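You operate a simulated robot arm through the tools that you are given. There is no shell and no other tool. Be economical: measure what you need, move in short steps, check, and stop when the job is done.

You are at the controls of a simulated two-armed robot. One attempt, no reset.

JOB
Butter the middle of the round tin, holding it steady.
Fine: one hand holds the tin while the other brushes; red brush, butter from the yellow dish; tube base out on the island top first; brush back in the white crock. A coat counts when it lies all over at full strength: go over it till it gets no stronger.
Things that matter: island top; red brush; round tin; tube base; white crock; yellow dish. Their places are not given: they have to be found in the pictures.

It is judged by the outcome, as a careful person would: the job done as asked, and still so three seconds after it is handed in. It fails if anything else is knocked over, pushed out of place, dropped, spilled or broken.

ROBOT AND FRAMES
Two 6-joint arms with two-finger parallel grippers on one trunk that stands fixed in place. Base frame: the origin is at the foot of the trunk, x ahead of it, y to its left, z up; the work surface is at about z = 0.93. Readings come in m, degrees, newtons and seconds.
The left shoulder is at [0.02, 0.148, 0.841], the right one opposite. With the tool pointing down near the work surface each hand reaches from about 0.26 to 0.9 m from the base axis, measured 20 degrees to its own side. Payload 4.4 kg a hand.
The tool frame of a hand sits at the grasp point between the pads (the TCP): z along the fingers, y along the line on which they close. The tips reach 0.023 m beyond it. Largest opening 0.094 m; finger width 0.038, thickness 0.01; the body of the gripper, 0.054 by 0.096 m, starts 0.039 m behind the TCP.
Orientation is told as [roll, pitch, yaw] about the base's x, y, z axes, in that order, counted from this pose: with the fingers straight down and closing along the base's y, the tool's x points along the base's -x, its y along +y and its z along -z.

CONTROLS
- The arms move only by the tool drive_tool. It takes "left_targets", "right_targets" or both (then of equal length, played together; a hand with none holds still); each is a list that holds one entry, the list of rows, each a list of 7 numbers: the shift along the tool's x, y, z in m, then the turn, a rotation vector about the tool's x, y, z in degrees, then the opening, from 0 (shut) to 1 (fully open). In form: [[[tx, ty, tz, ax, ay, az, claw], ...]]. A call has 1 to 20 rows; each row shifts and turns the commanded pose from where the row before left it, along the tool's axes as they then stand. Each row takes 0.2 s and may step no farther than 0.05 m and 8.6 degrees from the row before; otherwise, or with a gripper value out of range, the whole call is refused. Where a pose cannot be reached the arm comes as near as it can. A force on the tool above 40 N (or 10 N above the force at the start of the call, whichever is more), or a blocked arm, ends the call early, and 0.2 s more pass. The fingers move at their own pace (about 0.045 m/s each) and stop on an object; they squeeze with about 34 N. The grip force told is the motor's: it shows also when the fingers shut on nothing. Time passes only in rows, and 0.2 s behind the last, so rows that do not move let the fingers close. It gives the time, the measured TCP pose, the force on the tool (base axes), the opening and the grip force at its end, in the units of the frame above (readings bear some noise), with the torque about the TCP (base axes, N m) and any sound that the robot's microphone picked up.
- Cameras (640 x 400 px; columns grow to the right, rows downward): "scene" is now at [0.0564, -0.0162, 1.5204]; the picture's right is [-0.19, -0.98, 0.00], its down [-0.56, 0.11, -0.82] and it looks along [0.81, -0.16, -0.57] (base axes); focal length 324 px, centre (320, 200). "left" rides on the left gripper at [0.086, -0.016, -0.075] in its tool frame; the picture's right is [0.18, 0.98, 0.00], its down [-0.58, 0.11, -0.81] and it looks along [-0.79, 0.15, 0.59] (tool axes); focal length 243 px, centre (320, 200). "right" rides on the right gripper at [0.087, 0.016, -0.074] in its tool frame; the picture's right is [-0.18, 0.98, 0.00], its down [-0.58, -0.11, -0.81] and it looks along [-0.79, -0.15, 0.59] (tool axes); focal length 243 px, centre (320, 200).
- snapshot(camera): a new picture of that camera. The clock stands still meanwhile.
- head_to(pan, tilt): turns the head with the scene camera to pan (to the left, within 86 degrees either way) and tilt (down, from -29 to 69), counted from straight ahead of the robot. It gives what a move gives.
- locate(camera, pixels): there is no depth. For up to 12 entries [column, row, z] of the newest picture of that camera ("zoom" is the newest enlarged one), the place [x, y] in the base frame at which the ray of that pixel passes the height z, good to about 0.003 m. The clock stands still meanwhile.
- zoom(camera, box): a new picture of the part [left, top, right, bottom] of that camera's present view, enlarged. The clock stands still meanwhile.
- close_job(): hands the job in; it is judged then, once.

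Go step by step. Measure first, check grasps and placings, and put right what went wrong. The budget is 80 turns and 64 pictures, counting those below and the enlarged ones. Unless the task says otherwise, let go and move clear before handing in, and close with one line.

The tools are called after "Call:" as name(argument=value, ...) on one line, values as JSON. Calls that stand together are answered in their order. drive_tool: Moves the arms, as the interface text tells. Its arguments: {"type":"object","properties":{"left_targets":{"type":"array","items":{"type":"array","items":{"type":"array","items":{"type":"number"}}}},"right_targets":{"type":"array","items":{"type":"array","items":{"type":"array","items":{"type":"number"}}}}},"required":[]} The other tools are called the same way: head_to (pan, tilt) turns the head that bears the scene camera; snapshot (camera) takes a picture; locate (camera, pixels) gives the place at which the rays of pixels pass given heights; zoom (camera, box) takes an enlarged picture of a part of a camera's view; close_job () hands the job in.

At the start:

```text
time_s: 0.0
left_tcp_pos: [0.4915, 0.1993, 1.3451]
left_ee_rot: [0.0, 0.0, -3.5]
left_contact_force: [-0.3, -0.5, 0.4]
left_ft_torque: [-0.02, 0.0, -0.01]
left_finger_gap: 0.0939
left_grasp_force: 0.0
right_tcp_pos: [0.5505, -0.3368, 1.3086]
right_ee_rot: [0.0, 0.1, -3.4]
right_contact_force: [0.2, 0.3, -0.2]
right_ft_torque: [-0.01, -0.01, 0.02]
right_finger_gap: 0.0938
right_grasp_force: 0.1
head pan, tilt: [-11.1, 34.5]
```

scene: 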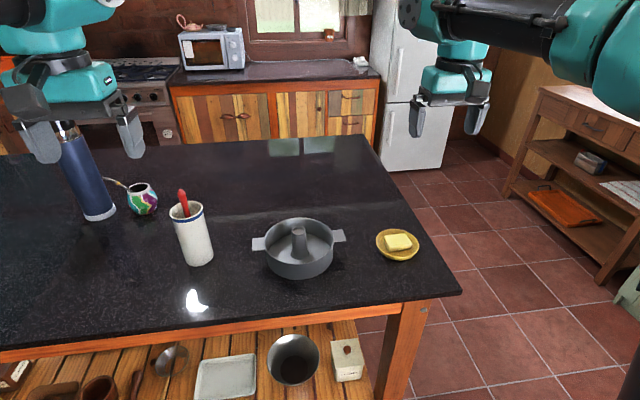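
right: 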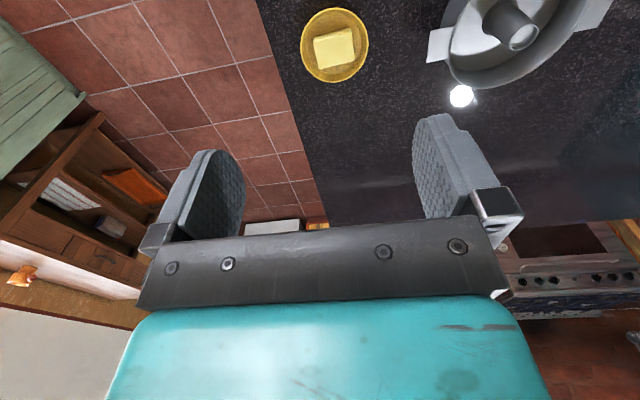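
left: 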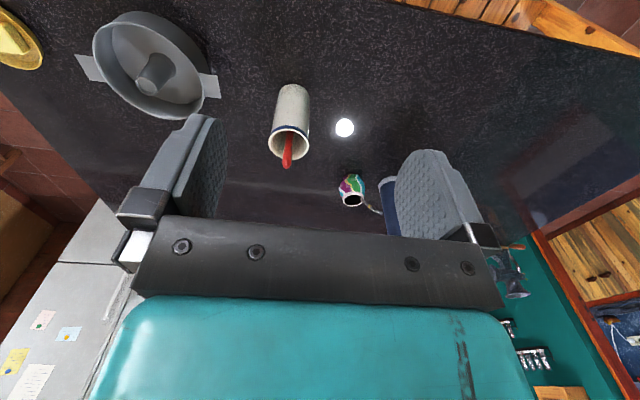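

The scene shows the tin with its tube at about (300,245), the crock with the red brush at (193,235), and the yellow dish at (398,244). I'll zoom in and locate the main points.

Call:
zoom(camera="scene", box=[150, 170, 350, 295])

Call:
zoom(camera="scene", box=[240, 190, 440, 315])

Call:
locate(camera="scene", pixels=[[300, 262, 0.93], [299, 232, 1.0], [259, 243, 0.98], [339, 236, 0.98], [397, 258, 0.93], [397, 242, 0.95], [198, 262, 0.93], [187, 211, 1.06], [182, 192, 1.1], [300, 220, 0.99], [300, 262, 0.99], [462, 295, 0.93]])

```text
3.20 times, centred on (250, 232) of scene
```

zoom: 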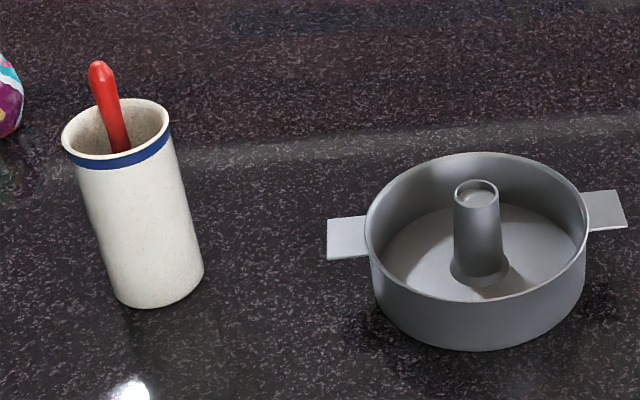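

```text
3.20 times, centred on (340, 252) of scene
```

zoom: 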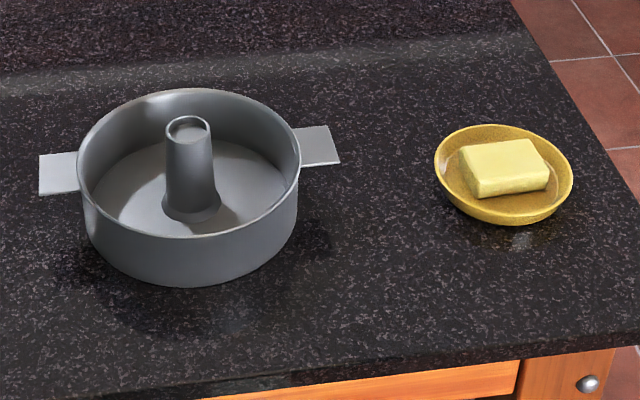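

```text
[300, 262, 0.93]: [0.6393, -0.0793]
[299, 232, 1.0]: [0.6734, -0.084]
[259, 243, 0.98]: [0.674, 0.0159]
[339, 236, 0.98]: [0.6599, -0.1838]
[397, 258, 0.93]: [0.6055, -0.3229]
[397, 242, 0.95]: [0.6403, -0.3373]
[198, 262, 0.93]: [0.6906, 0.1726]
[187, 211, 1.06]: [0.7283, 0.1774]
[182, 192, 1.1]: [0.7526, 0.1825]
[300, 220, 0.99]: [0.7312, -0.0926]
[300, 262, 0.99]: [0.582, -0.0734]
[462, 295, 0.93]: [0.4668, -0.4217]
```

Next I'll zoom in on the wrist views so I can triangulate heights.

Call:
zoom(camera="left", box=[70, 0, 310, 150])

Call:
locate(camera="left", pixels=[[157, 68, 0.93], [157, 68, 1.0], [157, 68, 1.02], [146, 84, 0.935], [287, 165, 1.06], [287, 165, 1.1], [287, 165, 1.14], [290, 145, 1.06], [292, 90, 0.93]])

Call:
zoom(camera="right", box=[280, 0, 640, 120])

```text
2.67 times, centred on (190, 75) of left
```

zoom: 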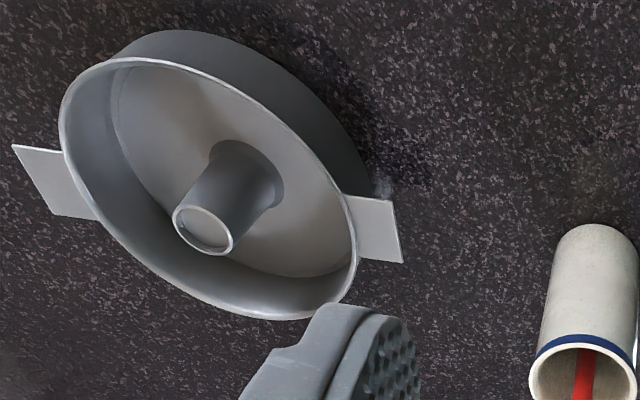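

```text
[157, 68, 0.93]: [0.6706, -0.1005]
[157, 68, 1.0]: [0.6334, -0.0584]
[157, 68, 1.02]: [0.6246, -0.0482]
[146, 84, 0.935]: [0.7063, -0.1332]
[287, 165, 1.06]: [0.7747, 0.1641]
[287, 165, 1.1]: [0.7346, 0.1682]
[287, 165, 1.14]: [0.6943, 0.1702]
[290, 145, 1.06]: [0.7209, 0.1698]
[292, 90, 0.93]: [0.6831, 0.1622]
```

```text
1.78 times, centred on (460, 60) of right
```

zoom: 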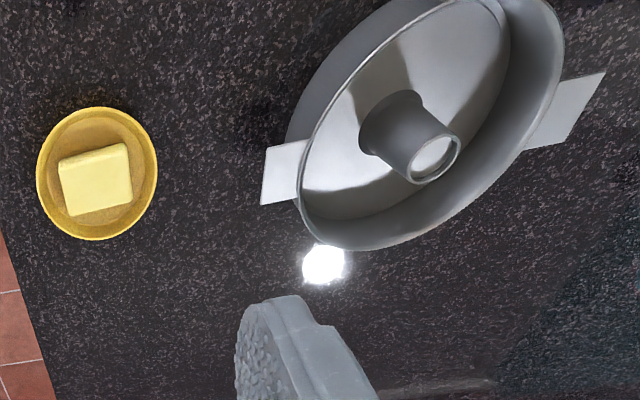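

Now I'll intersect the matched points from two views: tube top, crock rim, dish rim, brush tip and handles.

Call:
locate(camera="scene", pixels=[[299.4, 229, 1.0], [299.4, 229, 1.04], [186.9, 210, 1.06], [186.9, 210, 1.1], [397.5, 244.7, 0.94], [397.5, 244.7, 0.97], [181.5, 191, 1.1], [181.5, 191, 1.14], [258, 244, 0.97], [340, 235.5, 0.97], [299, 240, 0.98], [299, 240, 1.0]])

Call:
locate(camera="left", pixels=[[146.9, 86.2, 1.0], [146.9, 86.2, 1.04], [289.4, 140.6, 1.06], [289.4, 140.6, 1.1], [287, 166, 1.1], [287, 166, 1.14], [215, 86, 0.97], [82, 68, 0.97], [148, 64, 0.98], [148, 64, 1.0]])

Call:
locate(camera="right", pixels=[[334.5, 44.7, 0.94], [334.5, 44.7, 0.97], [523.5, 37.5, 1.0], [523.5, 37.5, 1.04], [440, 45, 0.97]])

```text
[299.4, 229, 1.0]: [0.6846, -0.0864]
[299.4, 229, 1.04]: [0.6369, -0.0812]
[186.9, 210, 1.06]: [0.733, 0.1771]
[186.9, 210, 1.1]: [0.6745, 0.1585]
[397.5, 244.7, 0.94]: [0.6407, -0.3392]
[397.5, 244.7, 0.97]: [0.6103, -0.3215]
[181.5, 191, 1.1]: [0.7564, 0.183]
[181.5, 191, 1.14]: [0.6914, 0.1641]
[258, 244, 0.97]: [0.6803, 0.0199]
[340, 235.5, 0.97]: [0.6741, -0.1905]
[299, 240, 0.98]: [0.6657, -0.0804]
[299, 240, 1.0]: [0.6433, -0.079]
```

```text
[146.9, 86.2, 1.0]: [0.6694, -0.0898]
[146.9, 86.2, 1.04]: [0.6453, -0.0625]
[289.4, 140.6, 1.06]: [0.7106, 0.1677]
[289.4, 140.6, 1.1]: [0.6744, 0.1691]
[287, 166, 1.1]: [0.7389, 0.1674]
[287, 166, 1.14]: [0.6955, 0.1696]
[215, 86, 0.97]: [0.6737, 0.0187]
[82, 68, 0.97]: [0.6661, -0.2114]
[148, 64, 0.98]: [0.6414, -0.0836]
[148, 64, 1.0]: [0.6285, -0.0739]
```

```text
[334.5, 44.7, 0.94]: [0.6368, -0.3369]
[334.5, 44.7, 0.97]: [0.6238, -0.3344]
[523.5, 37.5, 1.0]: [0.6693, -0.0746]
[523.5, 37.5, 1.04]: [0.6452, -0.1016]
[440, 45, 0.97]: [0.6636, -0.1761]
```

Triangulation gives:
- Tube top: about (0.664, -0.083, 1.015)
- Tin rim: z about 0.98
- Crock: axis about (0.69, 0.167), rim z about 1.087
- Brush end: z about 1.135
- Dish: about (0.638, -0.337)

The right hand will pull the tube and later brush. The left hand will hold the left handle. First I'll bring the right hand above the tube.

Call:
drive_tool(right_targets=[[[-0.0123, 0.0325, 0.0286, 0, 0, 0, 1], [-0.0123, 0.0325, 0.0286, 0, 0, 0, 1], [-0.0123, 0.0325, 0.0286, 0, 0, 0, 1], [-0.0123, 0.0325, 0.0286, 0, 0, 0, 1], [-0.0123, 0.0325, 0.0286, 0, 0, 0, 1], [-0.0123, 0.0325, 0.0286, 0, 0, 0, 1], [-0.0123, 0.0325, 0.0286, 0, 0, 0, 1], [-0.0123, 0.0325, 0.0286, 0, 0, 0, 1], [0, 0, 0, 0, 0, -3.4, 1], [0, 0, 0, 0, 0, 0, 1]]])

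Call:
snapshot(camera="right")

Call:
snapshot(camera="scene")

```text
time_s: 2.2
left_tcp_pos: [0.4909, 0.1995, 1.3443]
left_ee_rot: [0.0, 0.0, -3.6]
left_contact_force: [-0.5, 0.3, -0.1]
left_ft_torque: [0.03, 0.03, 0.0]
left_finger_gap: 0.0939
left_grasp_force: 0.0
right_tcp_pos: [0.6648, -0.0829, 1.0772]
right_ee_rot: [0.0, 0.0, 0.1]
right_contact_force: [0.0, 0.2, 0.4]
right_ft_torque: [0.0, 0.0, 0.0]
right_finger_gap: 0.0938
right_grasp_force: 0.1
head pan, tilt: [-11.1, 34.5]
```

```text
56 pictures are left
```

right: 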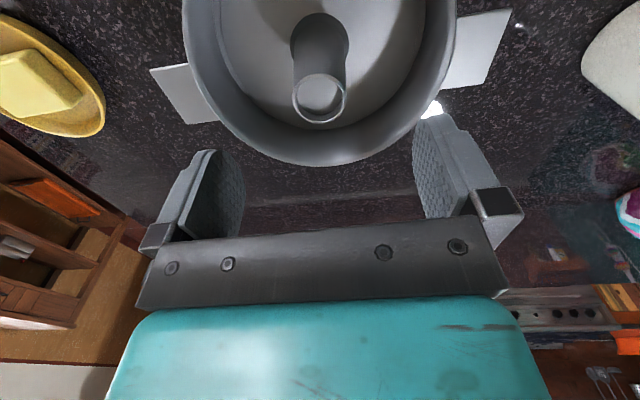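

```text
55 pictures are left
```

scene: 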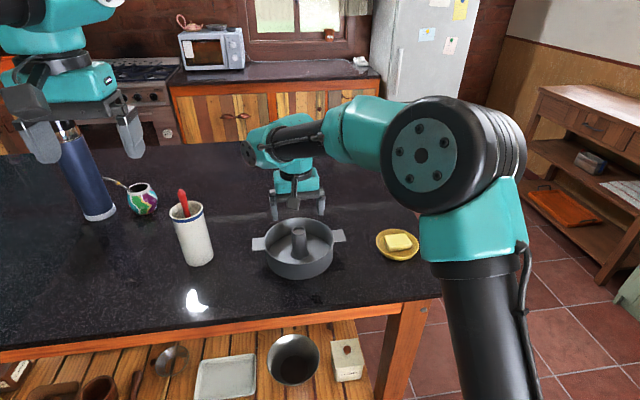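

The tube top shows at (318,98) in the right view, so I'll check its position from here.

Call:
locate(camera="right", pixels=[[318, 98, 1.0], [318, 98, 1.015], [318, 98, 1.03], [293, 98, 1.015], [344, 98, 1.015], [318, 43, 0.935], [293, 43, 0.935], [350, 43, 0.935], [182, 90, 0.97], [480, 50, 0.97], [200, 30, 0.98], [440, 30, 0.98]])

```text
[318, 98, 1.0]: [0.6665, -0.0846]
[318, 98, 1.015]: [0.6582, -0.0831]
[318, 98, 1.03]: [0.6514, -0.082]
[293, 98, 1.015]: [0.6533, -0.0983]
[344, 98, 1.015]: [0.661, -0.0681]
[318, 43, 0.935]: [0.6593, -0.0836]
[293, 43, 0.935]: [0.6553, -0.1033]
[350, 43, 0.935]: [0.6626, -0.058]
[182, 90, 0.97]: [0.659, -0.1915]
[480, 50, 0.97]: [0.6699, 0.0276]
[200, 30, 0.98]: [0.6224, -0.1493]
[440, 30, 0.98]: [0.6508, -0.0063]
```

Corrected tube top: about (0.654, -0.083, 1.026). I'll shift 1 cm nearer, descend to z 0.995 and close.

Call:
drive_tool(right_targets=[[[0.0105, 0, 0.02, 0, 0, 0, 1], [0, 0, 0.02, 0, 0, 0, 1], [0, 0, 0.02, 0, 0, 0, 1], [0, 0, 0.022, 0, 0, 0, 1], [0, 0, 0, 0, 0, 0, 1], [0, 0, 0, 0, 0, 0, 0], [0, 0, 0, 0, 0, 0, 0], [0, 0, 0, 0, 0, 0, 0], [0, 0, 0, 0, 0, 0, 0], [0, 0, 0, 0, 0, 0, 0], [0, 0, 0, 0, 0, 0, 0]]])

Call:
zoom(camera="scene", box=[220, 160, 380, 290])

```text
time_s: 4.6
left_tcp_pos: [0.492, 0.1994, 1.3436]
left_ee_rot: [0.0, 0.0, -3.4]
left_contact_force: [-0.2, -0.2, -1.0]
left_ft_torque: [0.02, 0.01, -0.03]
left_finger_gap: 0.0941
left_grasp_force: 0.0
right_tcp_pos: [0.6526, -0.083, 0.9959]
right_ee_rot: [0.0, 0.0, 0.0]
right_contact_force: [0.2, 1.1, 0.1]
right_ft_torque: [0.02, 0.0, -0.01]
right_finger_gap: 0.036
right_grasp_force: 34.1
head pan, tilt: [-11.1, 34.5]
```

```text
3.08 times, centred on (300, 225) of scene
```

zoom: 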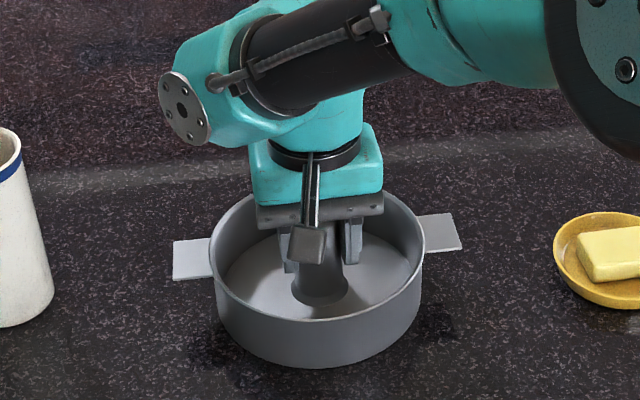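

The tube is gripped with a 0.036 m gap. I'll lift it slowly.

Call:
drive_tool(right_targets=[[[0, 0, -0.005, 0, 0, 0, 0], [0, 0, -0.01, 0, 0, 0, 0], [0, 0, -0.015, 0, 0, 0, 0], [0, 0, -0.02, 0, 0, 0, 0], [0, 0, -0.025, 0, 0, 0, 0], [0, 0, -0.025, 0, 0, 0, 0], [0, 0, -0.03, 0, 0, 0, 0], [0, 0, 0, 0, 0, 0, 0]]])

Call:
zoom(camera="scene", box=[200, 140, 440, 290])

Call:
snapshot(camera="right")

```text
time_s: 6.4
left_tcp_pos: [0.4917, 0.2002, 1.3441]
left_ee_rot: [-0.1, -0.1, -3.6]
left_contact_force: [-0.6, -0.4, 0.8]
left_ft_torque: [-0.01, -0.04, 0.01]
left_finger_gap: 0.0941
left_grasp_force: 0.0
right_tcp_pos: [0.6551, -0.0843, 1.1281]
right_ee_rot: [0.0, 0.0, 0.0]
right_contact_force: [-0.7, -0.3, -1.4]
right_ft_torque: [0.01, 0.02, 0.02]
right_finger_gap: 0.0358
right_grasp_force: 33.6
head pan, tilt: [-11.1, 34.5]
```

```text
2.67 times, centred on (320, 215) of scene
```

zoom: 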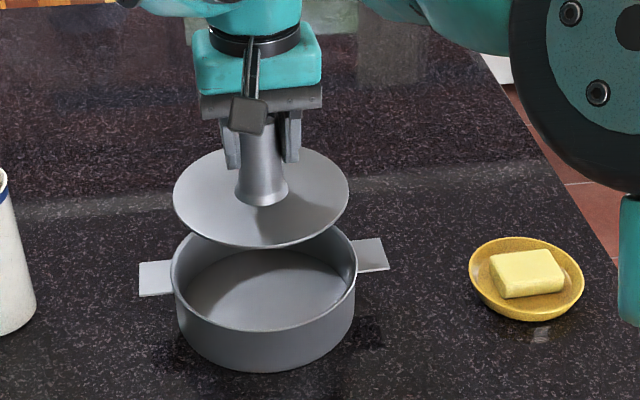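

```text
52 pictures are left
```

right: 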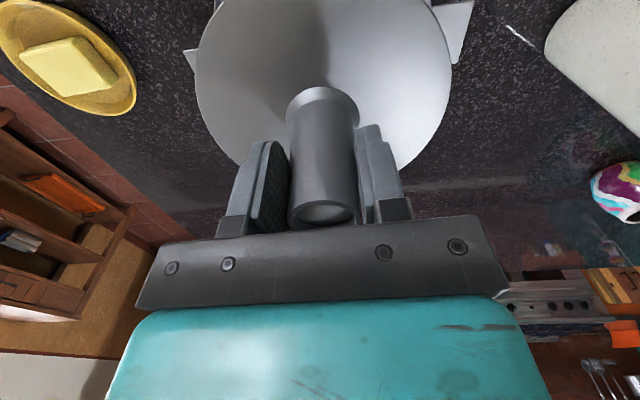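

The tube base is a full disc of radius about 0.07, and it's out. I'll check the island's right edge so I can choose a clear spot behind and to the right of the tin.

Call:
locate(camera="scene", pixels=[[413, 218, 0.93], [395, 188, 0.93], [437, 257, 0.93], [335, 190, 0.93], [300, 310, 0.93], [200, 330, 0.93]])

```text
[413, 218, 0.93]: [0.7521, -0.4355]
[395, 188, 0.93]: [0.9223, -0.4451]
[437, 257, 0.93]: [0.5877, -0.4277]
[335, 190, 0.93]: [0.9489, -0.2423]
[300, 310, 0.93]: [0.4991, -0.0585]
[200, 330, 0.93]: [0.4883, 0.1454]
```

I'll carry the tube base over to about (0.81, -0.21).

Call:
drive_tool(right_targets=[[[-0.0258, -0.0212, 0, 0, 0, 0, 0], [-0.0258, -0.0212, 0, 0, 0, 0, 0], [-0.0258, -0.0212, 0, 0, 0, 0, 0], [-0.0258, -0.0212, 0, 0, 0, 0, 0], [-0.0258, -0.0212, 0, 0, 0, 0, 0], [-0.0258, -0.0212, 0, 0, 0, 0, 0], [0, 0, 0.03, 0, 0, 0, 0], [0, 0, 0.03, 0, 0, 0, 0], [0, 0, 0.03, 0, 0, 0, 0], [0, 0, 0.02, 0, 0, 0, 0], [0, 0, 0.01, 0, 0, 0, 0], [0, 0, 0, 0, 0, 0, 0]]])

Call:
zoom(camera="scene", box=[240, 130, 440, 255])

```text
time_s: 9.0
left_tcp_pos: [0.4906, 0.1994, 1.3438]
left_ee_rot: [0.0, 0.0, -3.4]
left_contact_force: [0.3, -0.5, 0.8]
left_ft_torque: [0.01, 0.02, -0.01]
left_finger_gap: 0.094
left_grasp_force: 0.1
right_tcp_pos: [0.8098, -0.2106, 1.0061]
right_ee_rot: [0.0, -0.1, 0.1]
right_contact_force: [0.8, 1.5, -1.6]
right_ft_torque: [0.0, -0.04, 0.02]
right_finger_gap: 0.0358
right_grasp_force: 34.4
head pan, tilt: [-11.1, 34.5]
```

```text
3.20 times, centred on (340, 192) of scene
```

zoom: 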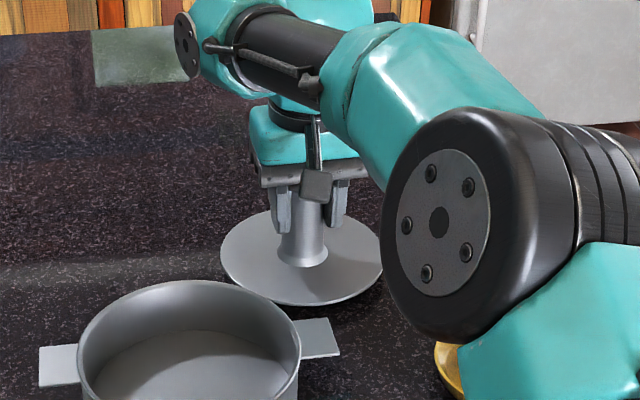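

The base is 1–2 cm above the surface. I'll lower it gently and watch the force.

Call:
drive_tool(right_targets=[[[0, 0, 0.005, 0, 0, 0, 0], [0, 0, 0.004, 0, 0, 0, 0], [0, 0, 0.003, 0, 0, 0, 0], [0, 0, 0, 0, 0, 0, 0]]])

```text
time_s: 10.0
left_tcp_pos: [0.4913, 0.1982, 1.3446]
left_ee_rot: [0.0, -0.1, -3.5]
left_contact_force: [0.2, -0.1, 0.1]
left_ft_torque: [-0.03, 0.02, 0.01]
left_finger_gap: 0.0943
left_grasp_force: 0.0
right_tcp_pos: [0.8095, -0.2117, 0.9939]
right_ee_rot: [-0.1, 0.0, 0.0]
right_contact_force: [-0.4, 0.1, -0.6]
right_ft_torque: [-0.01, 0.02, 0.0]
right_finger_gap: 0.0358
right_grasp_force: 33.8
head pan, tilt: [-11.1, 34.5]
```

Call:
drive_tool(right_targets=[[[0, 0, 0.002, 0, 0, 0, 0], [0, 0, 0.001, 0, 0, 0, 0], [0, 0, 0.001, 0, 0, 0, 0], [0, 0, 0, 0, 0, 0, 0]]])

Call:
zoom(camera="scene", box=[290, 160, 390, 235])

```text
time_s: 11.0
left_tcp_pos: [0.491, 0.1993, 1.3448]
left_ee_rot: [0.0, -0.2, -3.5]
left_contact_force: [0.2, 0.4, -0.6]
left_ft_torque: [-0.02, 0.01, 0.04]
left_finger_gap: 0.0941
left_grasp_force: 0.0
right_tcp_pos: [0.81, -0.211, 0.9921]
right_ee_rot: [0.0, -0.2, 0.0]
right_contact_force: [-4.5, -0.3, 12.4]
right_ft_torque: [0.03, 0.53, 0.08]
right_finger_gap: 0.0359
right_grasp_force: 34.0
head pan, tilt: [-11.1, 34.5]
```

```text
5.33 times, centred on (340, 198) of scene
```

zoom: 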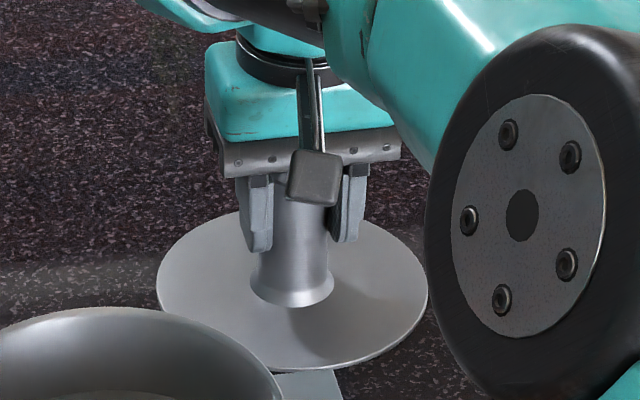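

The base is seated with 12 N of contact. I'll release, raise the right hand, and move the left arm outwards so the right hand can reach the crock.

Call:
drive_tool(right_targets=[[[0, 0, 0, 0, 0, 0, 1], [0, 0, 0, 0, 0, 0, 1], [0, 0, 0, 0, 0, 0, 1], [0, 0, 0, 0, 0, 0, 1], [0, 0, -0.02, 0, 0, 0, 1], [0, 0, -0.03, 0, 0, 0, 1], [0, 0, -0.04, 0, 0, 0, 1], [0, 0, -0.045, 0, 0, 0, 1], [0, 0, -0.045, 0, 0, 0, 1], [0, 0, -0.045, 0, 0, 0, 1], [0, 0, -0.045, 0, 0, 0, 1]]], left_targets=[[[0, 0, 0, 0, 0, 0, 1], [0, 0.04, 0, 0, 0, 0, 1], [0, 0.04, 0, 0, 0, 0, 1], [0, 0.04, 0, 0, 0, 0, 1], [0, 0.04, 0, 0, 0, 0, 1], [0, 0.04, 0, 0, 0, 0, 1], [0, 0, 0, 0, 0, 0, 1], [0, 0, 0, 0, 0, 0, 1], [0, 0, 0, 0, 0, 0, 1], [0, 0, 0, 0, 0, 0, 1], [0, 0, 0, 0, 0, 0, 1]]])

Call:
snapshot(camera="scene")

```text
time_s: 13.4
left_tcp_pos: [0.5039, 0.4001, 1.3444]
left_ee_rot: [0.0, -0.1, -3.4]
left_contact_force: [0.3, 0.3, -0.2]
left_ft_torque: [-0.03, 0.01, 0.01]
left_finger_gap: 0.0941
left_grasp_force: 0.0
right_tcp_pos: [0.761, -0.21, 1.2393]
right_ee_rot: [0.0, -0.1, 0.1]
right_contact_force: [0.7, -0.9, 0.2]
right_ft_torque: [0.03, 0.03, 0.02]
right_finger_gap: 0.094
right_grasp_force: 0.1
right hand out of reach, approached as far as the arm can: row 9, 10, 11
head pan, tilt: [-11.1, 34.5]
```

```text
49 pictures are left
```

scene: 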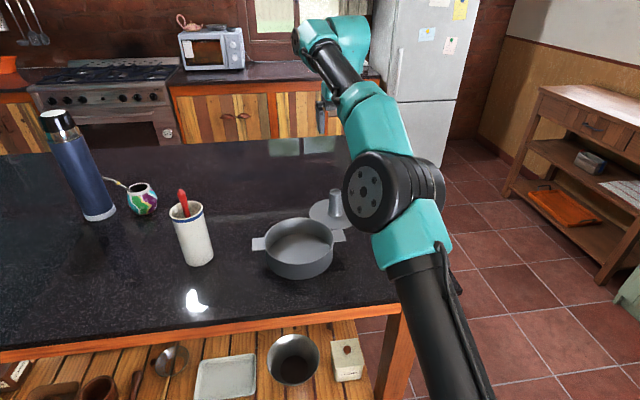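

The tube base stands clear on the island. The right arm hit its reach limit, so I'll pull it back towards the trunk and re-read the pose.

Call:
drive_tool(right_targets=[[[0.03, 0.02, 0, 0, 0, 0, 1], [0.03, 0.03, 0, 0, 0, 0, 1], [0.03, 0.03, 0, 0, 0, 0, 1], [0.02, 0.03, 0, 0, 0, 0, 1], [0, 0.03, 0, 0, 0, 0, 1], [0, 0.03, 0, 0, 0, 0, 1], [0, 0.03, 0, 0, 0, 0, 1], [0, 0, 0, 0, 0, 0, 1]]])

```text
time_s: 15.2
left_tcp_pos: [0.5042, 0.3994, 1.344]
left_ee_rot: [0.1, 0.0, -3.6]
left_contact_force: [-0.4, 0.7, -1.0]
left_ft_torque: [0.0, 0.0, 0.05]
left_finger_gap: 0.094
left_grasp_force: 0.0
right_tcp_pos: [0.6519, -0.0101, 1.2391]
right_ee_rot: [-0.1, 0.0, 0.1]
right_contact_force: [0.7, -0.3, 1.3]
right_ft_torque: [-0.02, -0.02, -0.03]
right_finger_gap: 0.094
right_grasp_force: 0.2
head pan, tilt: [-11.1, 34.5]
```

The hand is at (0.652, -0.010, 1.239). I'll approach above the brush for a look.

Call:
drive_tool(right_targets=[[[-0.005, 0.035, 0.003, 0, 0, 0, 1], [-0.005, 0.035, 0.003, 0, 0, 0, 1], [-0.005, 0.035, 0.003, 0, 0, 0, 1], [-0.005, 0.035, 0.003, 0, 0, 0, 1], [-0.005, 0.037, 0.003, 0, 0, 0, 1], [0, 0, 0, 0, 0, 0, 1]]])

Call:
snapshot(camera="right")

Call:
snapshot(camera="scene")

```text
time_s: 16.6
left_tcp_pos: [0.5043, 0.4001, 1.3444]
left_ee_rot: [0.0, -0.2, -3.5]
left_contact_force: [0.3, 0.0, 0.2]
left_ft_torque: [-0.01, 0.01, 0.0]
left_finger_gap: 0.0938
left_grasp_force: 0.1
right_tcp_pos: [0.6725, 0.1639, 1.2197]
right_ee_rot: [0.0, 0.0, 0.0]
right_contact_force: [0.2, 0.4, 1.3]
right_ft_torque: [0.0, -0.01, 0.03]
right_finger_gap: 0.0941
right_grasp_force: 0.1
right hand out of reach, approached as far as the arm can: row 5
head pan, tilt: [-11.1, 34.5]
```

```text
48 pictures are left
```

right: 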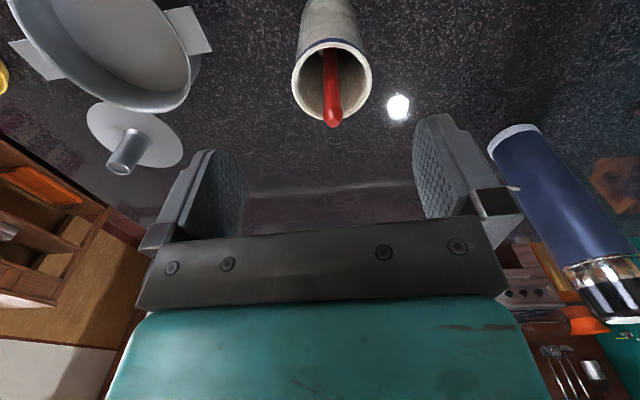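

```text
47 pictures are left
```

scene: 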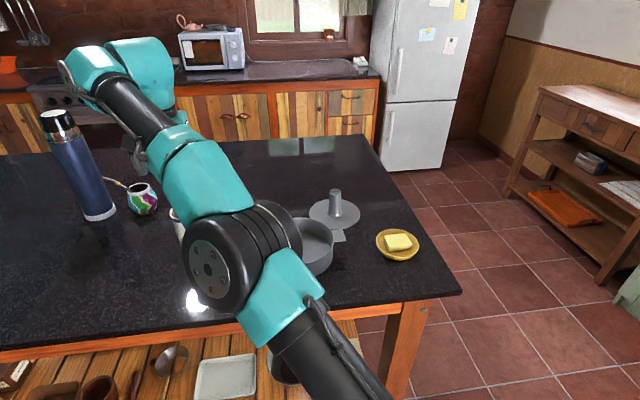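

The right arm is at its reach limit here and couldn't lift the brush clear. I'll swap roles: the left hand brushes and the right holds the tin's right handle. I'll retract the right arm first and fix the brush position from this view: tip at (334,122), crock rim ellipse at (331,85).

Call:
locate(camera="right", pixels=[[333, 121, 1.1], [333, 121, 1.13], [333, 121, 1.15], [331, 85, 1.07], [331, 85, 1.09], [331, 60, 1.05], [292, 80, 1.08], [372, 80, 1.08]])

Call:
drive_tool(right_targets=[[[0.015, -0.04, 0, 0, 0, 0, 1], [0.015, -0.04, 0, 0, 0, 0, 1], [0.015, -0.04, 0, 0, 0, 0, 1], [0.015, -0.04, 0, 0, 0, 0, 1], [0.015, -0.04, 0, 0, 0, 0, 1], [0.015, -0.04, 0, 0, 0, 0, 1], [0.015, -0.04, 0, 0, 0, 0, 1], [0.015, -0.04, 0, 0, 0, 0, 1], [0.015, -0.04, 0, 0, 0, 0, 1], [0.015, -0.04, 0, 0, 0, 0, 1], [0.015, -0.04, 0, 0, 0, 0, 1], [0.015, -0.04, 0, 0, 0, 0, 1], [0, 0, 0, 0, 0, 0, 1]]])

Call:
zoom(camera="scene", box=[150, 170, 270, 275])

```text
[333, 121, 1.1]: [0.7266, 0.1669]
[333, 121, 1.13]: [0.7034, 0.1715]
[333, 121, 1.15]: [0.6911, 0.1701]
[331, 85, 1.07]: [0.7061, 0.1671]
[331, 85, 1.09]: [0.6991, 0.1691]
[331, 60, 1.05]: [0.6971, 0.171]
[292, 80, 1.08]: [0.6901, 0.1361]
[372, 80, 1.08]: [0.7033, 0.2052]
```

```text
time_s: 19.4
left_tcp_pos: [0.5045, 0.4001, 1.3433]
left_ee_rot: [0.1, 0.0, -3.5]
left_contact_force: [0.5, -0.2, 0.2]
left_ft_torque: [-0.04, -0.01, -0.02]
left_finger_gap: 0.0938
left_grasp_force: 0.1
right_tcp_pos: [0.4926, -0.3177, 1.2206]
right_ee_rot: [-0.1, 0.0, -0.1]
right_contact_force: [-0.4, 0.1, 0.1]
right_ft_torque: [0.0, -0.01, 0.01]
right_finger_gap: 0.0942
right_grasp_force: 0.1
head pan, tilt: [-11.1, 34.5]
```

```text
3.81 times, centred on (210, 222) of scene
```

zoom: 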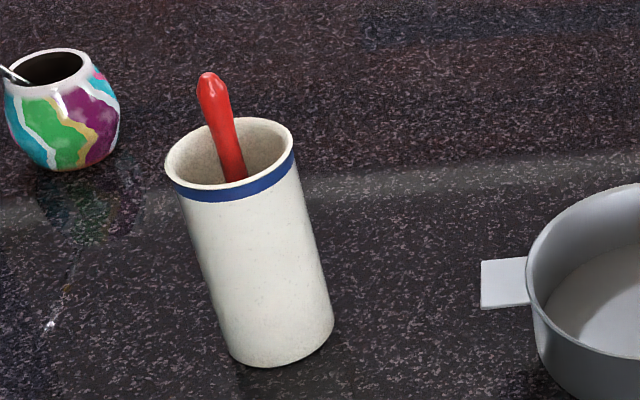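

Brush end: (0.70, 0.170, 1.134). The right hand is retracted. I'll bring the left hand above the brush.

Call:
drive_tool(left_targets=[[[0, 0, 0, 0, 0, -3.5, 1], [-0.0244, -0.0288, 0.0179, 0, 0, 0, 1], [-0.0244, -0.0288, 0.0179, 0, 0, 0, 1], [-0.0244, -0.0288, 0.0179, 0, 0, 0, 1], [-0.0244, -0.0288, 0.0179, 0, 0, 0, 1], [-0.0244, -0.0288, 0.0179, 0, 0, 0, 1], [-0.0244, -0.0288, 0.0179, 0, 0, 0, 1], [-0.0244, -0.0288, 0.0179, 0, 0, 0, 1], [-0.0244, -0.0288, 0.0179, 0, 0, 0, 0.5], [0, 0, 0, 0, 0, 0, 0.5], [0, 0, 0, 0, 0, 0, 0.5]]])

Call:
snapshot(camera="left")

```text
time_s: 21.8
left_tcp_pos: [0.6968, 0.1678, 1.2012]
left_ee_rot: [0.0, -0.1, 0.0]
left_contact_force: [0.7, 0.0, -0.2]
left_ft_torque: [-0.01, 0.02, 0.02]
left_finger_gap: 0.047
left_grasp_force: 0.0
right_tcp_pos: [0.4928, -0.3192, 1.2211]
right_ee_rot: [-0.1, 0.1, 0.0]
right_contact_force: [0.2, -0.8, -0.2]
right_ft_torque: [-0.01, 0.0, 0.01]
right_finger_gap: 0.0938
right_grasp_force: 0.0
head pan, tilt: [-11.1, 34.5]
```

```text
45 pictures are left
```

left: 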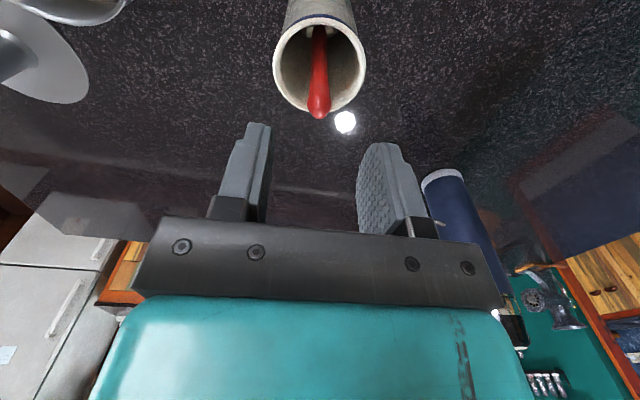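

Call:
locate(camera="left", pixels=[[318, 112, 1.12], [318, 112, 1.134], [318, 112, 1.14], [318, 60, 1.085], [320, 60, 1.085]])

Call:
zoom(camera="left", box=[260, 0, 380, 130])

```text
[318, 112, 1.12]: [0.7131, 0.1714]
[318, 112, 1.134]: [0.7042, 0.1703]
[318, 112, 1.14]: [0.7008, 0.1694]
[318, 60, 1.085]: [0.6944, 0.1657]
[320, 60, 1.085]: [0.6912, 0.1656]
```

```text
3.08 times, centred on (320, 65) of left
```

zoom: 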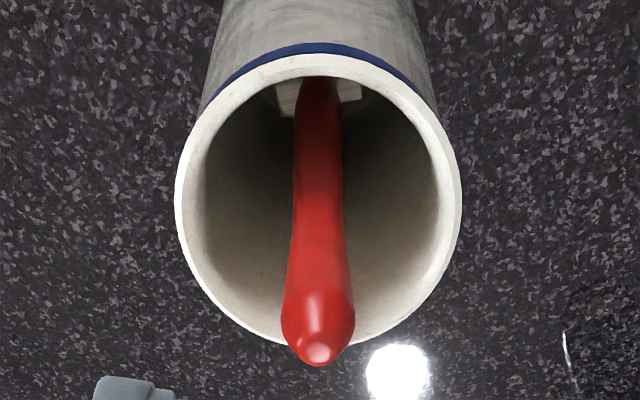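

The brush end is at (0.703, 0.170) and the bristle head is wide along y. I'll descend to z 1.111 and close.

Call:
drive_tool(left_targets=[[[-0.006, 0.002, 0.02, 0, 0, 0, 0.5], [0, 0, 0.025, 0, 0, 0, 0.5], [0, 0, 0.025, 0, 0, 0, 0.5], [0, 0, 0.02, 0, 0, 0, 0.5], [0, 0, 0, 0, 0, 0, 0.5], [0, 0, 0, 0, 0, 0, 0], [0, 0, 0, 0, 0, 0, 0], [0, 0, 0, 0, 0, 0, 0], [0, 0, 0, 0, 0, 0, 0]]])

Call:
zoom(camera="scene", box=[130, 130, 270, 275])

```text
time_s: 23.8
left_tcp_pos: [0.7043, 0.1714, 1.1119]
left_ee_rot: [0.0, -0.1, 0.0]
left_contact_force: [0.0, 0.2, -0.7]
left_ft_torque: [-0.02, -0.01, -0.01]
left_finger_gap: 0.014
left_grasp_force: 33.9
right_tcp_pos: [0.4924, -0.3189, 1.2219]
right_ee_rot: [0.0, 0.0, 0.2]
right_contact_force: [0.4, -0.1, -0.4]
right_ft_torque: [-0.03, 0.01, -0.03]
right_finger_gap: 0.094
right_grasp_force: 0.2
head pan, tilt: [-11.1, 34.5]
```

```text
2.76 times, centred on (200, 202) of scene
```

zoom: 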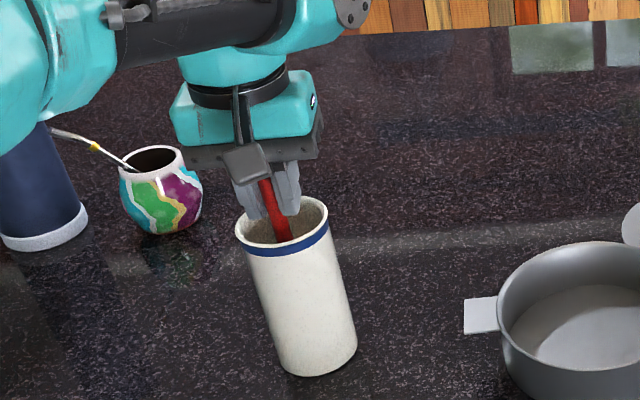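

The brush is gripped with a 0.014 m gap. I'll lift straight up.

Call:
drive_tool(left_targets=[[[0, 0, -0.01, 0, 0, 0, 0], [0, 0, -0.015, 0, 0, 0, 0], [0, 0, -0.02, 0, 0, 0, 0], [0, 0, -0.02, 0, 0, 0, 0], [0, 0, -0.02, 0, 0, 0, 0], [0, 0, -0.02, 0, 0, 0, 0], [0, 0, -0.02, 0, 0, 0, 0], [0, 0, -0.02, 0, 0, 0, 0], [0, 0, 0, 0, 0, 0, 0]]])

Call:
zoom(camera="scene", box=[100, 90, 300, 275])

Call:
snapshot(camera="left")

```text
time_s: 25.8
left_tcp_pos: [0.7064, 0.1695, 1.2562]
left_ee_rot: [0.0, -0.1, -0.1]
left_contact_force: [0.9, 0.5, -1.1]
left_ft_torque: [0.02, -0.02, -0.01]
left_finger_gap: 0.014
left_grasp_force: 34.1
right_tcp_pos: [0.4926, -0.3191, 1.221]
right_ee_rot: [0.0, 0.1, 0.0]
right_contact_force: [0.0, -0.4, -0.3]
right_ft_torque: [0.01, 0.06, -0.01]
right_finger_gap: 0.0939
right_grasp_force: 0.1
head pan, tilt: [-11.1, 34.5]
```

```text
2.16 times, centred on (200, 182) of scene
```

zoom: 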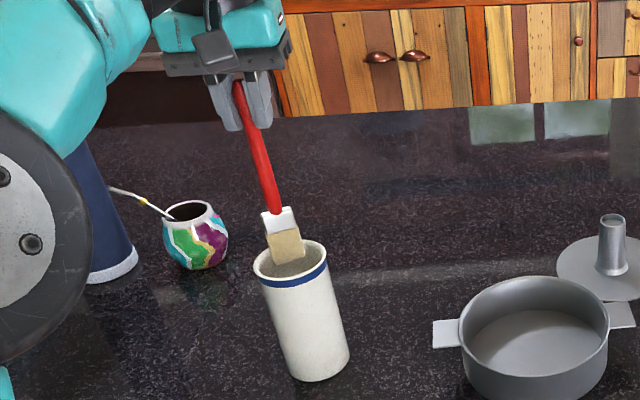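

```text
41 pictures are left
```

left: 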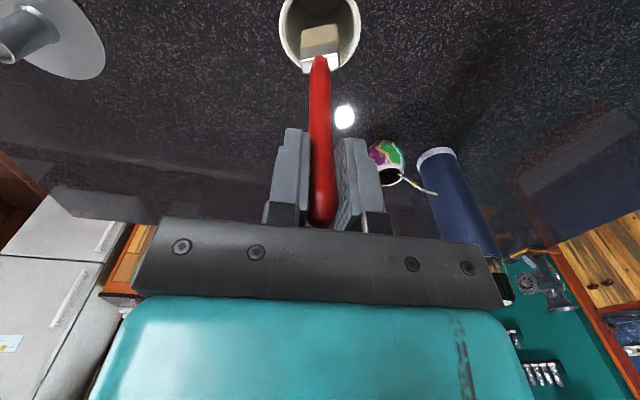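

The bristle end is just at the rim. I'll rise a bit more.

Call:
drive_tool(left_targets=[[[0, 0, -0.02, 0, 0, 0, 0], [0, 0, -0.015, 0, 0, 0, 0], [0, 0, 0, 0, 0, 0, 0]]])

Call:
zoom(camera="scene", box=[130, 90, 250, 240])

Call:
zoom(camera="left", box=[240, 0, 400, 100])

```text
time_s: 26.6
left_tcp_pos: [0.7061, 0.1706, 1.2893]
left_ee_rot: [0.0, -0.1, 0.0]
left_contact_force: [0.2, 0.3, 0.0]
left_ft_torque: [-0.03, -0.02, 0.01]
left_finger_gap: 0.0141
left_grasp_force: 34.6
right_tcp_pos: [0.4932, -0.3201, 1.2203]
right_ee_rot: [0.1, 0.0, -0.1]
right_contact_force: [0.3, -0.6, -0.1]
right_ft_torque: [-0.04, -0.01, 0.01]
right_finger_gap: 0.0939
right_grasp_force: 0.0
head pan, tilt: [-11.1, 34.5]
```

```text
2.67 times, centred on (190, 165) of scene
```

zoom: 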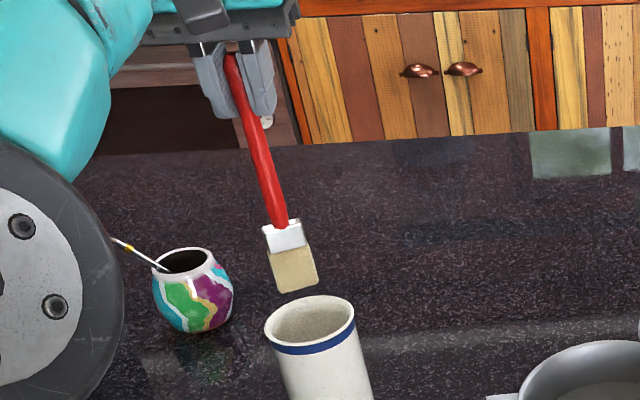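

```text
4.00 times, centred on (320, 50) of left
```

zoom: 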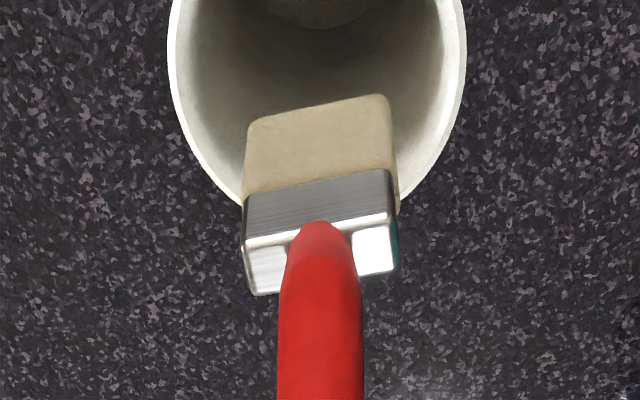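

Call:
locate(camera="scene", pixels=[[181.7, 196.5, 1.1], [181.7, 196.5, 1.12], [181.7, 196.5, 1.14]])

Call:
locate(camera="left", pixels=[[319.5, 27, 1.1], [319.5, 27, 1.12], [319.5, 27, 1.14]])

```text
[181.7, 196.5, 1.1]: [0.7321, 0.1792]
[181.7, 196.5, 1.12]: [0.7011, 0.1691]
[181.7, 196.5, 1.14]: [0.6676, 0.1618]
```

```text
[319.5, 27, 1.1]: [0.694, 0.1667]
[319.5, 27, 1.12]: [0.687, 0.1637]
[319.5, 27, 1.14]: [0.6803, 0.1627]
```

The bristle tip sits at TCP + (-0.023, -0.004, -0.158), clear of the crock. I'll move the right arm out of the way, then carry the brush across towards the dish.

Call:
drive_tool(right_targets=[[[0.0181, -0.0333, 0, 0, 0, 0, 1], [0.0181, -0.0333, 0, 0, 0, 0, 1], [0.0181, -0.0333, 0, 0, 0, 0, 1], [0.0181, -0.0333, 0, 0, 0, 0, 1], [0.0181, -0.0333, 0, 0, 0, 0, 1], [0.0181, -0.0333, 0, 0, 0, 0, 1], [0.0181, -0.0333, 0, 0, 0, 0, 1], [0.0181, -0.0333, 0, 0, 0, 0, 1], [0.0181, -0.0333, 0, 0, 0, 0, 1], [0, 0, 0, 0, 0, 0, 1]]], left_targets=[[[0.014, -0.03, 0, 0, 0, 0, 0], [0.014, -0.03, 0, 0, 0, 0, 0], [0.014, -0.03, 0, 0, 0, 0, 0], [0.0075, -0.03, 0.0115, 0, 0, 0, 0], [0.0075, -0.03, 0.0115, 0, 0, 0, 0], [0.0075, -0.03, 0.0115, 0, 0, 0, 0], [0.0075, -0.03, 0.0115, 0, 0, 0, 0], [0.0075, -0.03, 0.0115, 0, 0, 0, 0], [0.0075, -0.03, 0.0115, 0, 0, 0, 0], [0, 0, 0, 0, 0, 0, 0]]])

Call:
snapshot(camera="scene")

Call:
snapshot(camera="left")

```text
time_s: 28.8
left_tcp_pos: [0.6171, -0.0998, 1.2211]
left_ee_rot: [0.0, 0.1, -0.1]
left_contact_force: [0.6, 0.5, -0.5]
left_ft_torque: [-0.02, -0.01, -0.03]
left_finger_gap: 0.014
left_grasp_force: 34.0
right_tcp_pos: [0.328, -0.6149, 1.2215]
right_ee_rot: [0.0, 0.0, 0.1]
right_contact_force: [-0.7, 0.1, -0.1]
right_ft_torque: [0.01, 0.0, -0.04]
right_finger_gap: 0.0939
right_grasp_force: 0.1
head pan, tilt: [-11.1, 34.5]
```

```text
38 pictures are left
```

scene: 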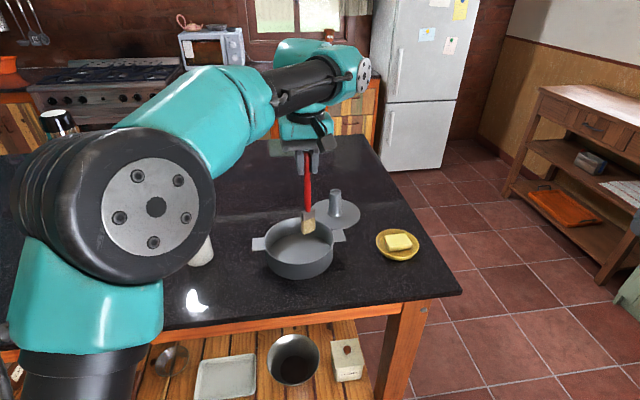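

```text
37 pictures are left
```

left: 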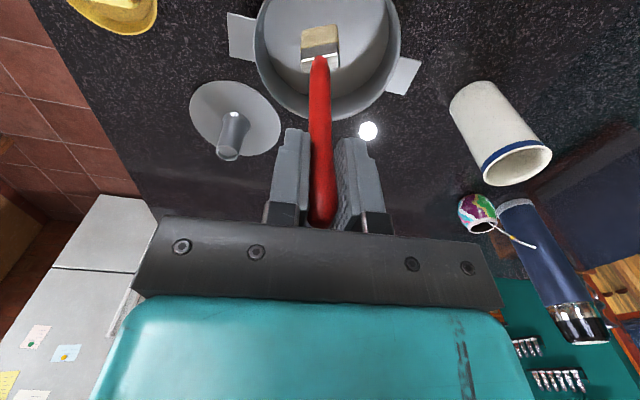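

All clear. I'll move on towards the dish and tilt the brush outward 20° to gain reach.

Call:
drive_tool(left_targets=[[[0, -0.036, 0.006, 0, 0, 0, 0], [0, -0.036, 0.006, 0, 0, 0, 0], [0, -0.036, 0.006, 4, -5.33, 0, 0], [0, 0, 0, 4, -5.33, 0, 0], [0, 0, 0, 4, -5.33, 0, 0], [0, 0, 0, 0, 0, 0, 0]]])

Call:
snapshot(camera="scene")

Call:
snapshot(camera="left")

```text
time_s: 30.2
left_tcp_pos: [0.6175, -0.2078, 1.204]
left_ee_rot: [-12.2, -16.0, 1.6]
left_contact_force: [-0.9, -0.8, -0.3]
left_ft_torque: [-0.01, 0.01, -0.01]
left_finger_gap: 0.0138
left_grasp_force: 33.8
right_tcp_pos: [0.328, -0.6148, 1.2205]
right_ee_rot: [0.0, 0.0, 0.0]
right_contact_force: [0.1, 0.0, -0.1]
right_ft_torque: [-0.02, 0.0, 0.01]
right_finger_gap: 0.094
right_grasp_force: 0.1
head pan, tilt: [-11.1, 34.5]
```

```text
36 pictures are left
```

scene: 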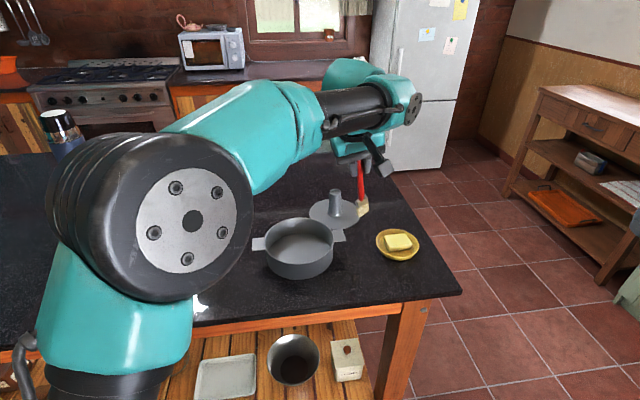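

```text
35 pictures are left
```

left: 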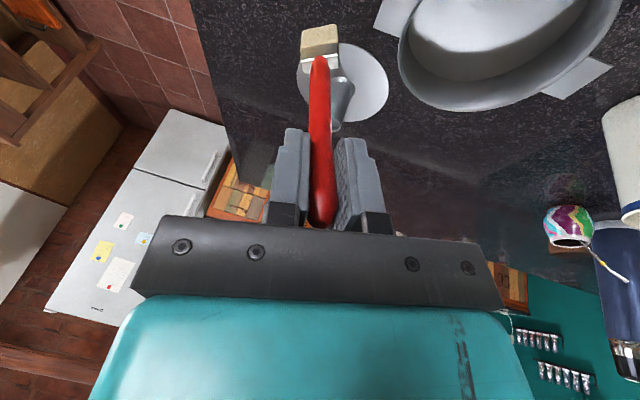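

Call:
zoom(camera="scene", box=[330, 150, 450, 270])

Call:
locate(camera="scene", pixels=[[362, 215, 1.03], [362, 215, 1.05], [362, 215, 1.07], [399, 241, 0.96], [399, 241, 0.97]])

Call:
locate(camera="left", pixels=[[319, 30, 1.03], [319, 30, 1.05], [319, 30, 1.07]])

```text
3.33 times, centred on (390, 210) of scene
```

zoom: 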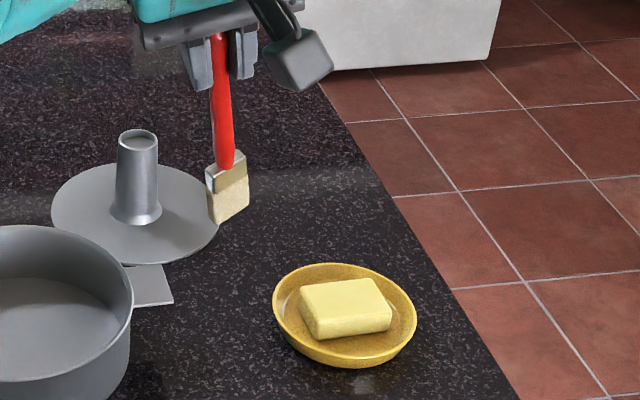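

```text
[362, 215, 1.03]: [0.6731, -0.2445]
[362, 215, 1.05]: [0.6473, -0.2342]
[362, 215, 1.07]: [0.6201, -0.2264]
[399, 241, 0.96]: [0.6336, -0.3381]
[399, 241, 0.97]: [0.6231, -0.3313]
```

```text
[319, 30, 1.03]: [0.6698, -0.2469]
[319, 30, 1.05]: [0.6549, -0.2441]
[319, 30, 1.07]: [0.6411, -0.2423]
```

Tip is now about (0.655, -0.24, 1.043), and the butter top is about (0.632, -0.335, 0.965). I'll move to just above the butter.

Call:
drive_tool(left_targets=[[[0.0089, -0.0208, 0.01525, 0, 0, 0, 0], [0.0089, -0.0208, 0.01525, 0, 0, 0, 0], [0.0089, -0.0208, 0.01525, 0, 0, 0, 0], [0.0089, -0.0208, 0.01525, 0, 0, 0, 0], [0, 0, 0, 0, 0, 0, 0]]])

Call:
zoom(camera="scene", box=[330, 150, 450, 270])

Call:
zoom(camera="left", box=[220, 0, 420, 110])

```text
time_s: 31.4
left_tcp_pos: [0.5993, -0.3024, 1.154]
left_ee_rot: [-12.3, -15.9, 1.8]
left_contact_force: [-0.1, -0.5, -0.3]
left_ft_torque: [-0.02, 0.01, -0.01]
left_finger_gap: 0.0139
left_grasp_force: 34.3
right_tcp_pos: [0.3291, -0.614, 1.2202]
right_ee_rot: [0.0, 0.1, 0.1]
right_contact_force: [0.1, -0.1, 0.0]
right_ft_torque: [-0.03, 0.02, 0.0]
right_finger_gap: 0.0942
right_grasp_force: 0.0
head pan, tilt: [-11.1, 34.5]
```

```text
3.33 times, centred on (390, 210) of scene
```

zoom: 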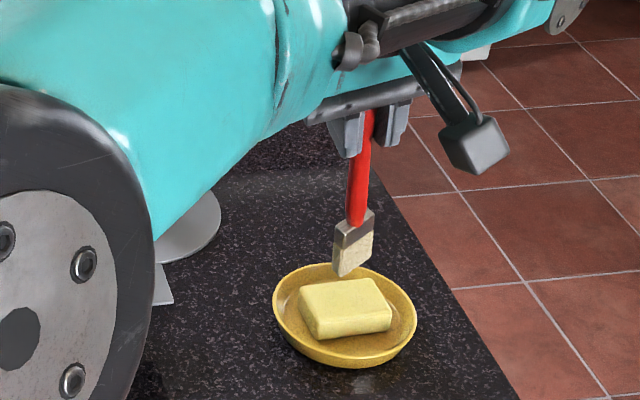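

```text
3.20 times, centred on (320, 55) of left
```

zoom: 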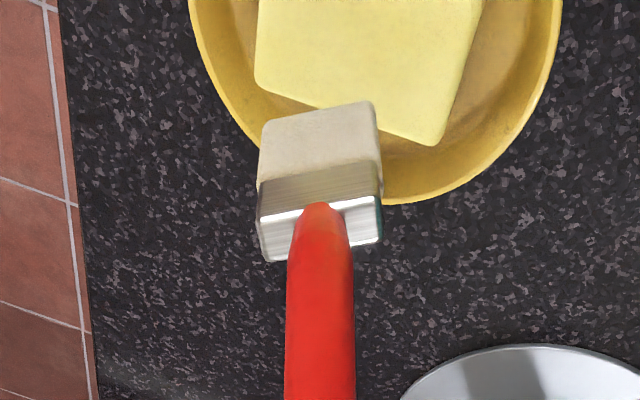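

Call:
locate(camera="scene", pixels=[[399.6, 232, 0.97], [399.6, 232, 0.99], [399.6, 232, 1.01], [397.5, 239, 0.96], [397.5, 239, 0.975]])

Call:
locate(camera="left", pixels=[[319.4, 26, 0.97], [319.4, 26, 0.99], [319.4, 26, 1.01], [336, 10, 0.96], [336, 10, 0.975], [301, 18, 0.965], [356, 35, 0.965], [366, 0, 0.965]])

```text
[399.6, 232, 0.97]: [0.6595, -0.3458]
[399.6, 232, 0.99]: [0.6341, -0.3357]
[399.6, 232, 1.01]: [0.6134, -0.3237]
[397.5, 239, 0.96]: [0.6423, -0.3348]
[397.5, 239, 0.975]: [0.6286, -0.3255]
```

```text
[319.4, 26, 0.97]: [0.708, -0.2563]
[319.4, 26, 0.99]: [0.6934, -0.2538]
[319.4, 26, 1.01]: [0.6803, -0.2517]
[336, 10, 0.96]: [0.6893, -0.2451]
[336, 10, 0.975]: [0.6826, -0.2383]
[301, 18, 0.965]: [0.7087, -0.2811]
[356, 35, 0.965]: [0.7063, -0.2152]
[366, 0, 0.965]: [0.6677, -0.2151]
```

Locating "left" used the older snapshot, so I'll use "zoom", which is the latest left enlargement.

Call:
locate(camera="zoom", pixels=[[318, 110, 0.97], [318, 110, 0.99], [318, 110, 1.01], [256, 80, 0.965], [435, 143, 0.965], [480, 10, 0.965], [258, 0, 0.965]])

```text
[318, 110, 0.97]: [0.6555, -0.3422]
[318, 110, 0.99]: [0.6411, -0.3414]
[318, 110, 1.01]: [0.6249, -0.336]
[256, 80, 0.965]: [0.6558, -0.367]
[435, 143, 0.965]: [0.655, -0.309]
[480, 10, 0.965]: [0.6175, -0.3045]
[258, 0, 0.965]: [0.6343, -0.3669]
```

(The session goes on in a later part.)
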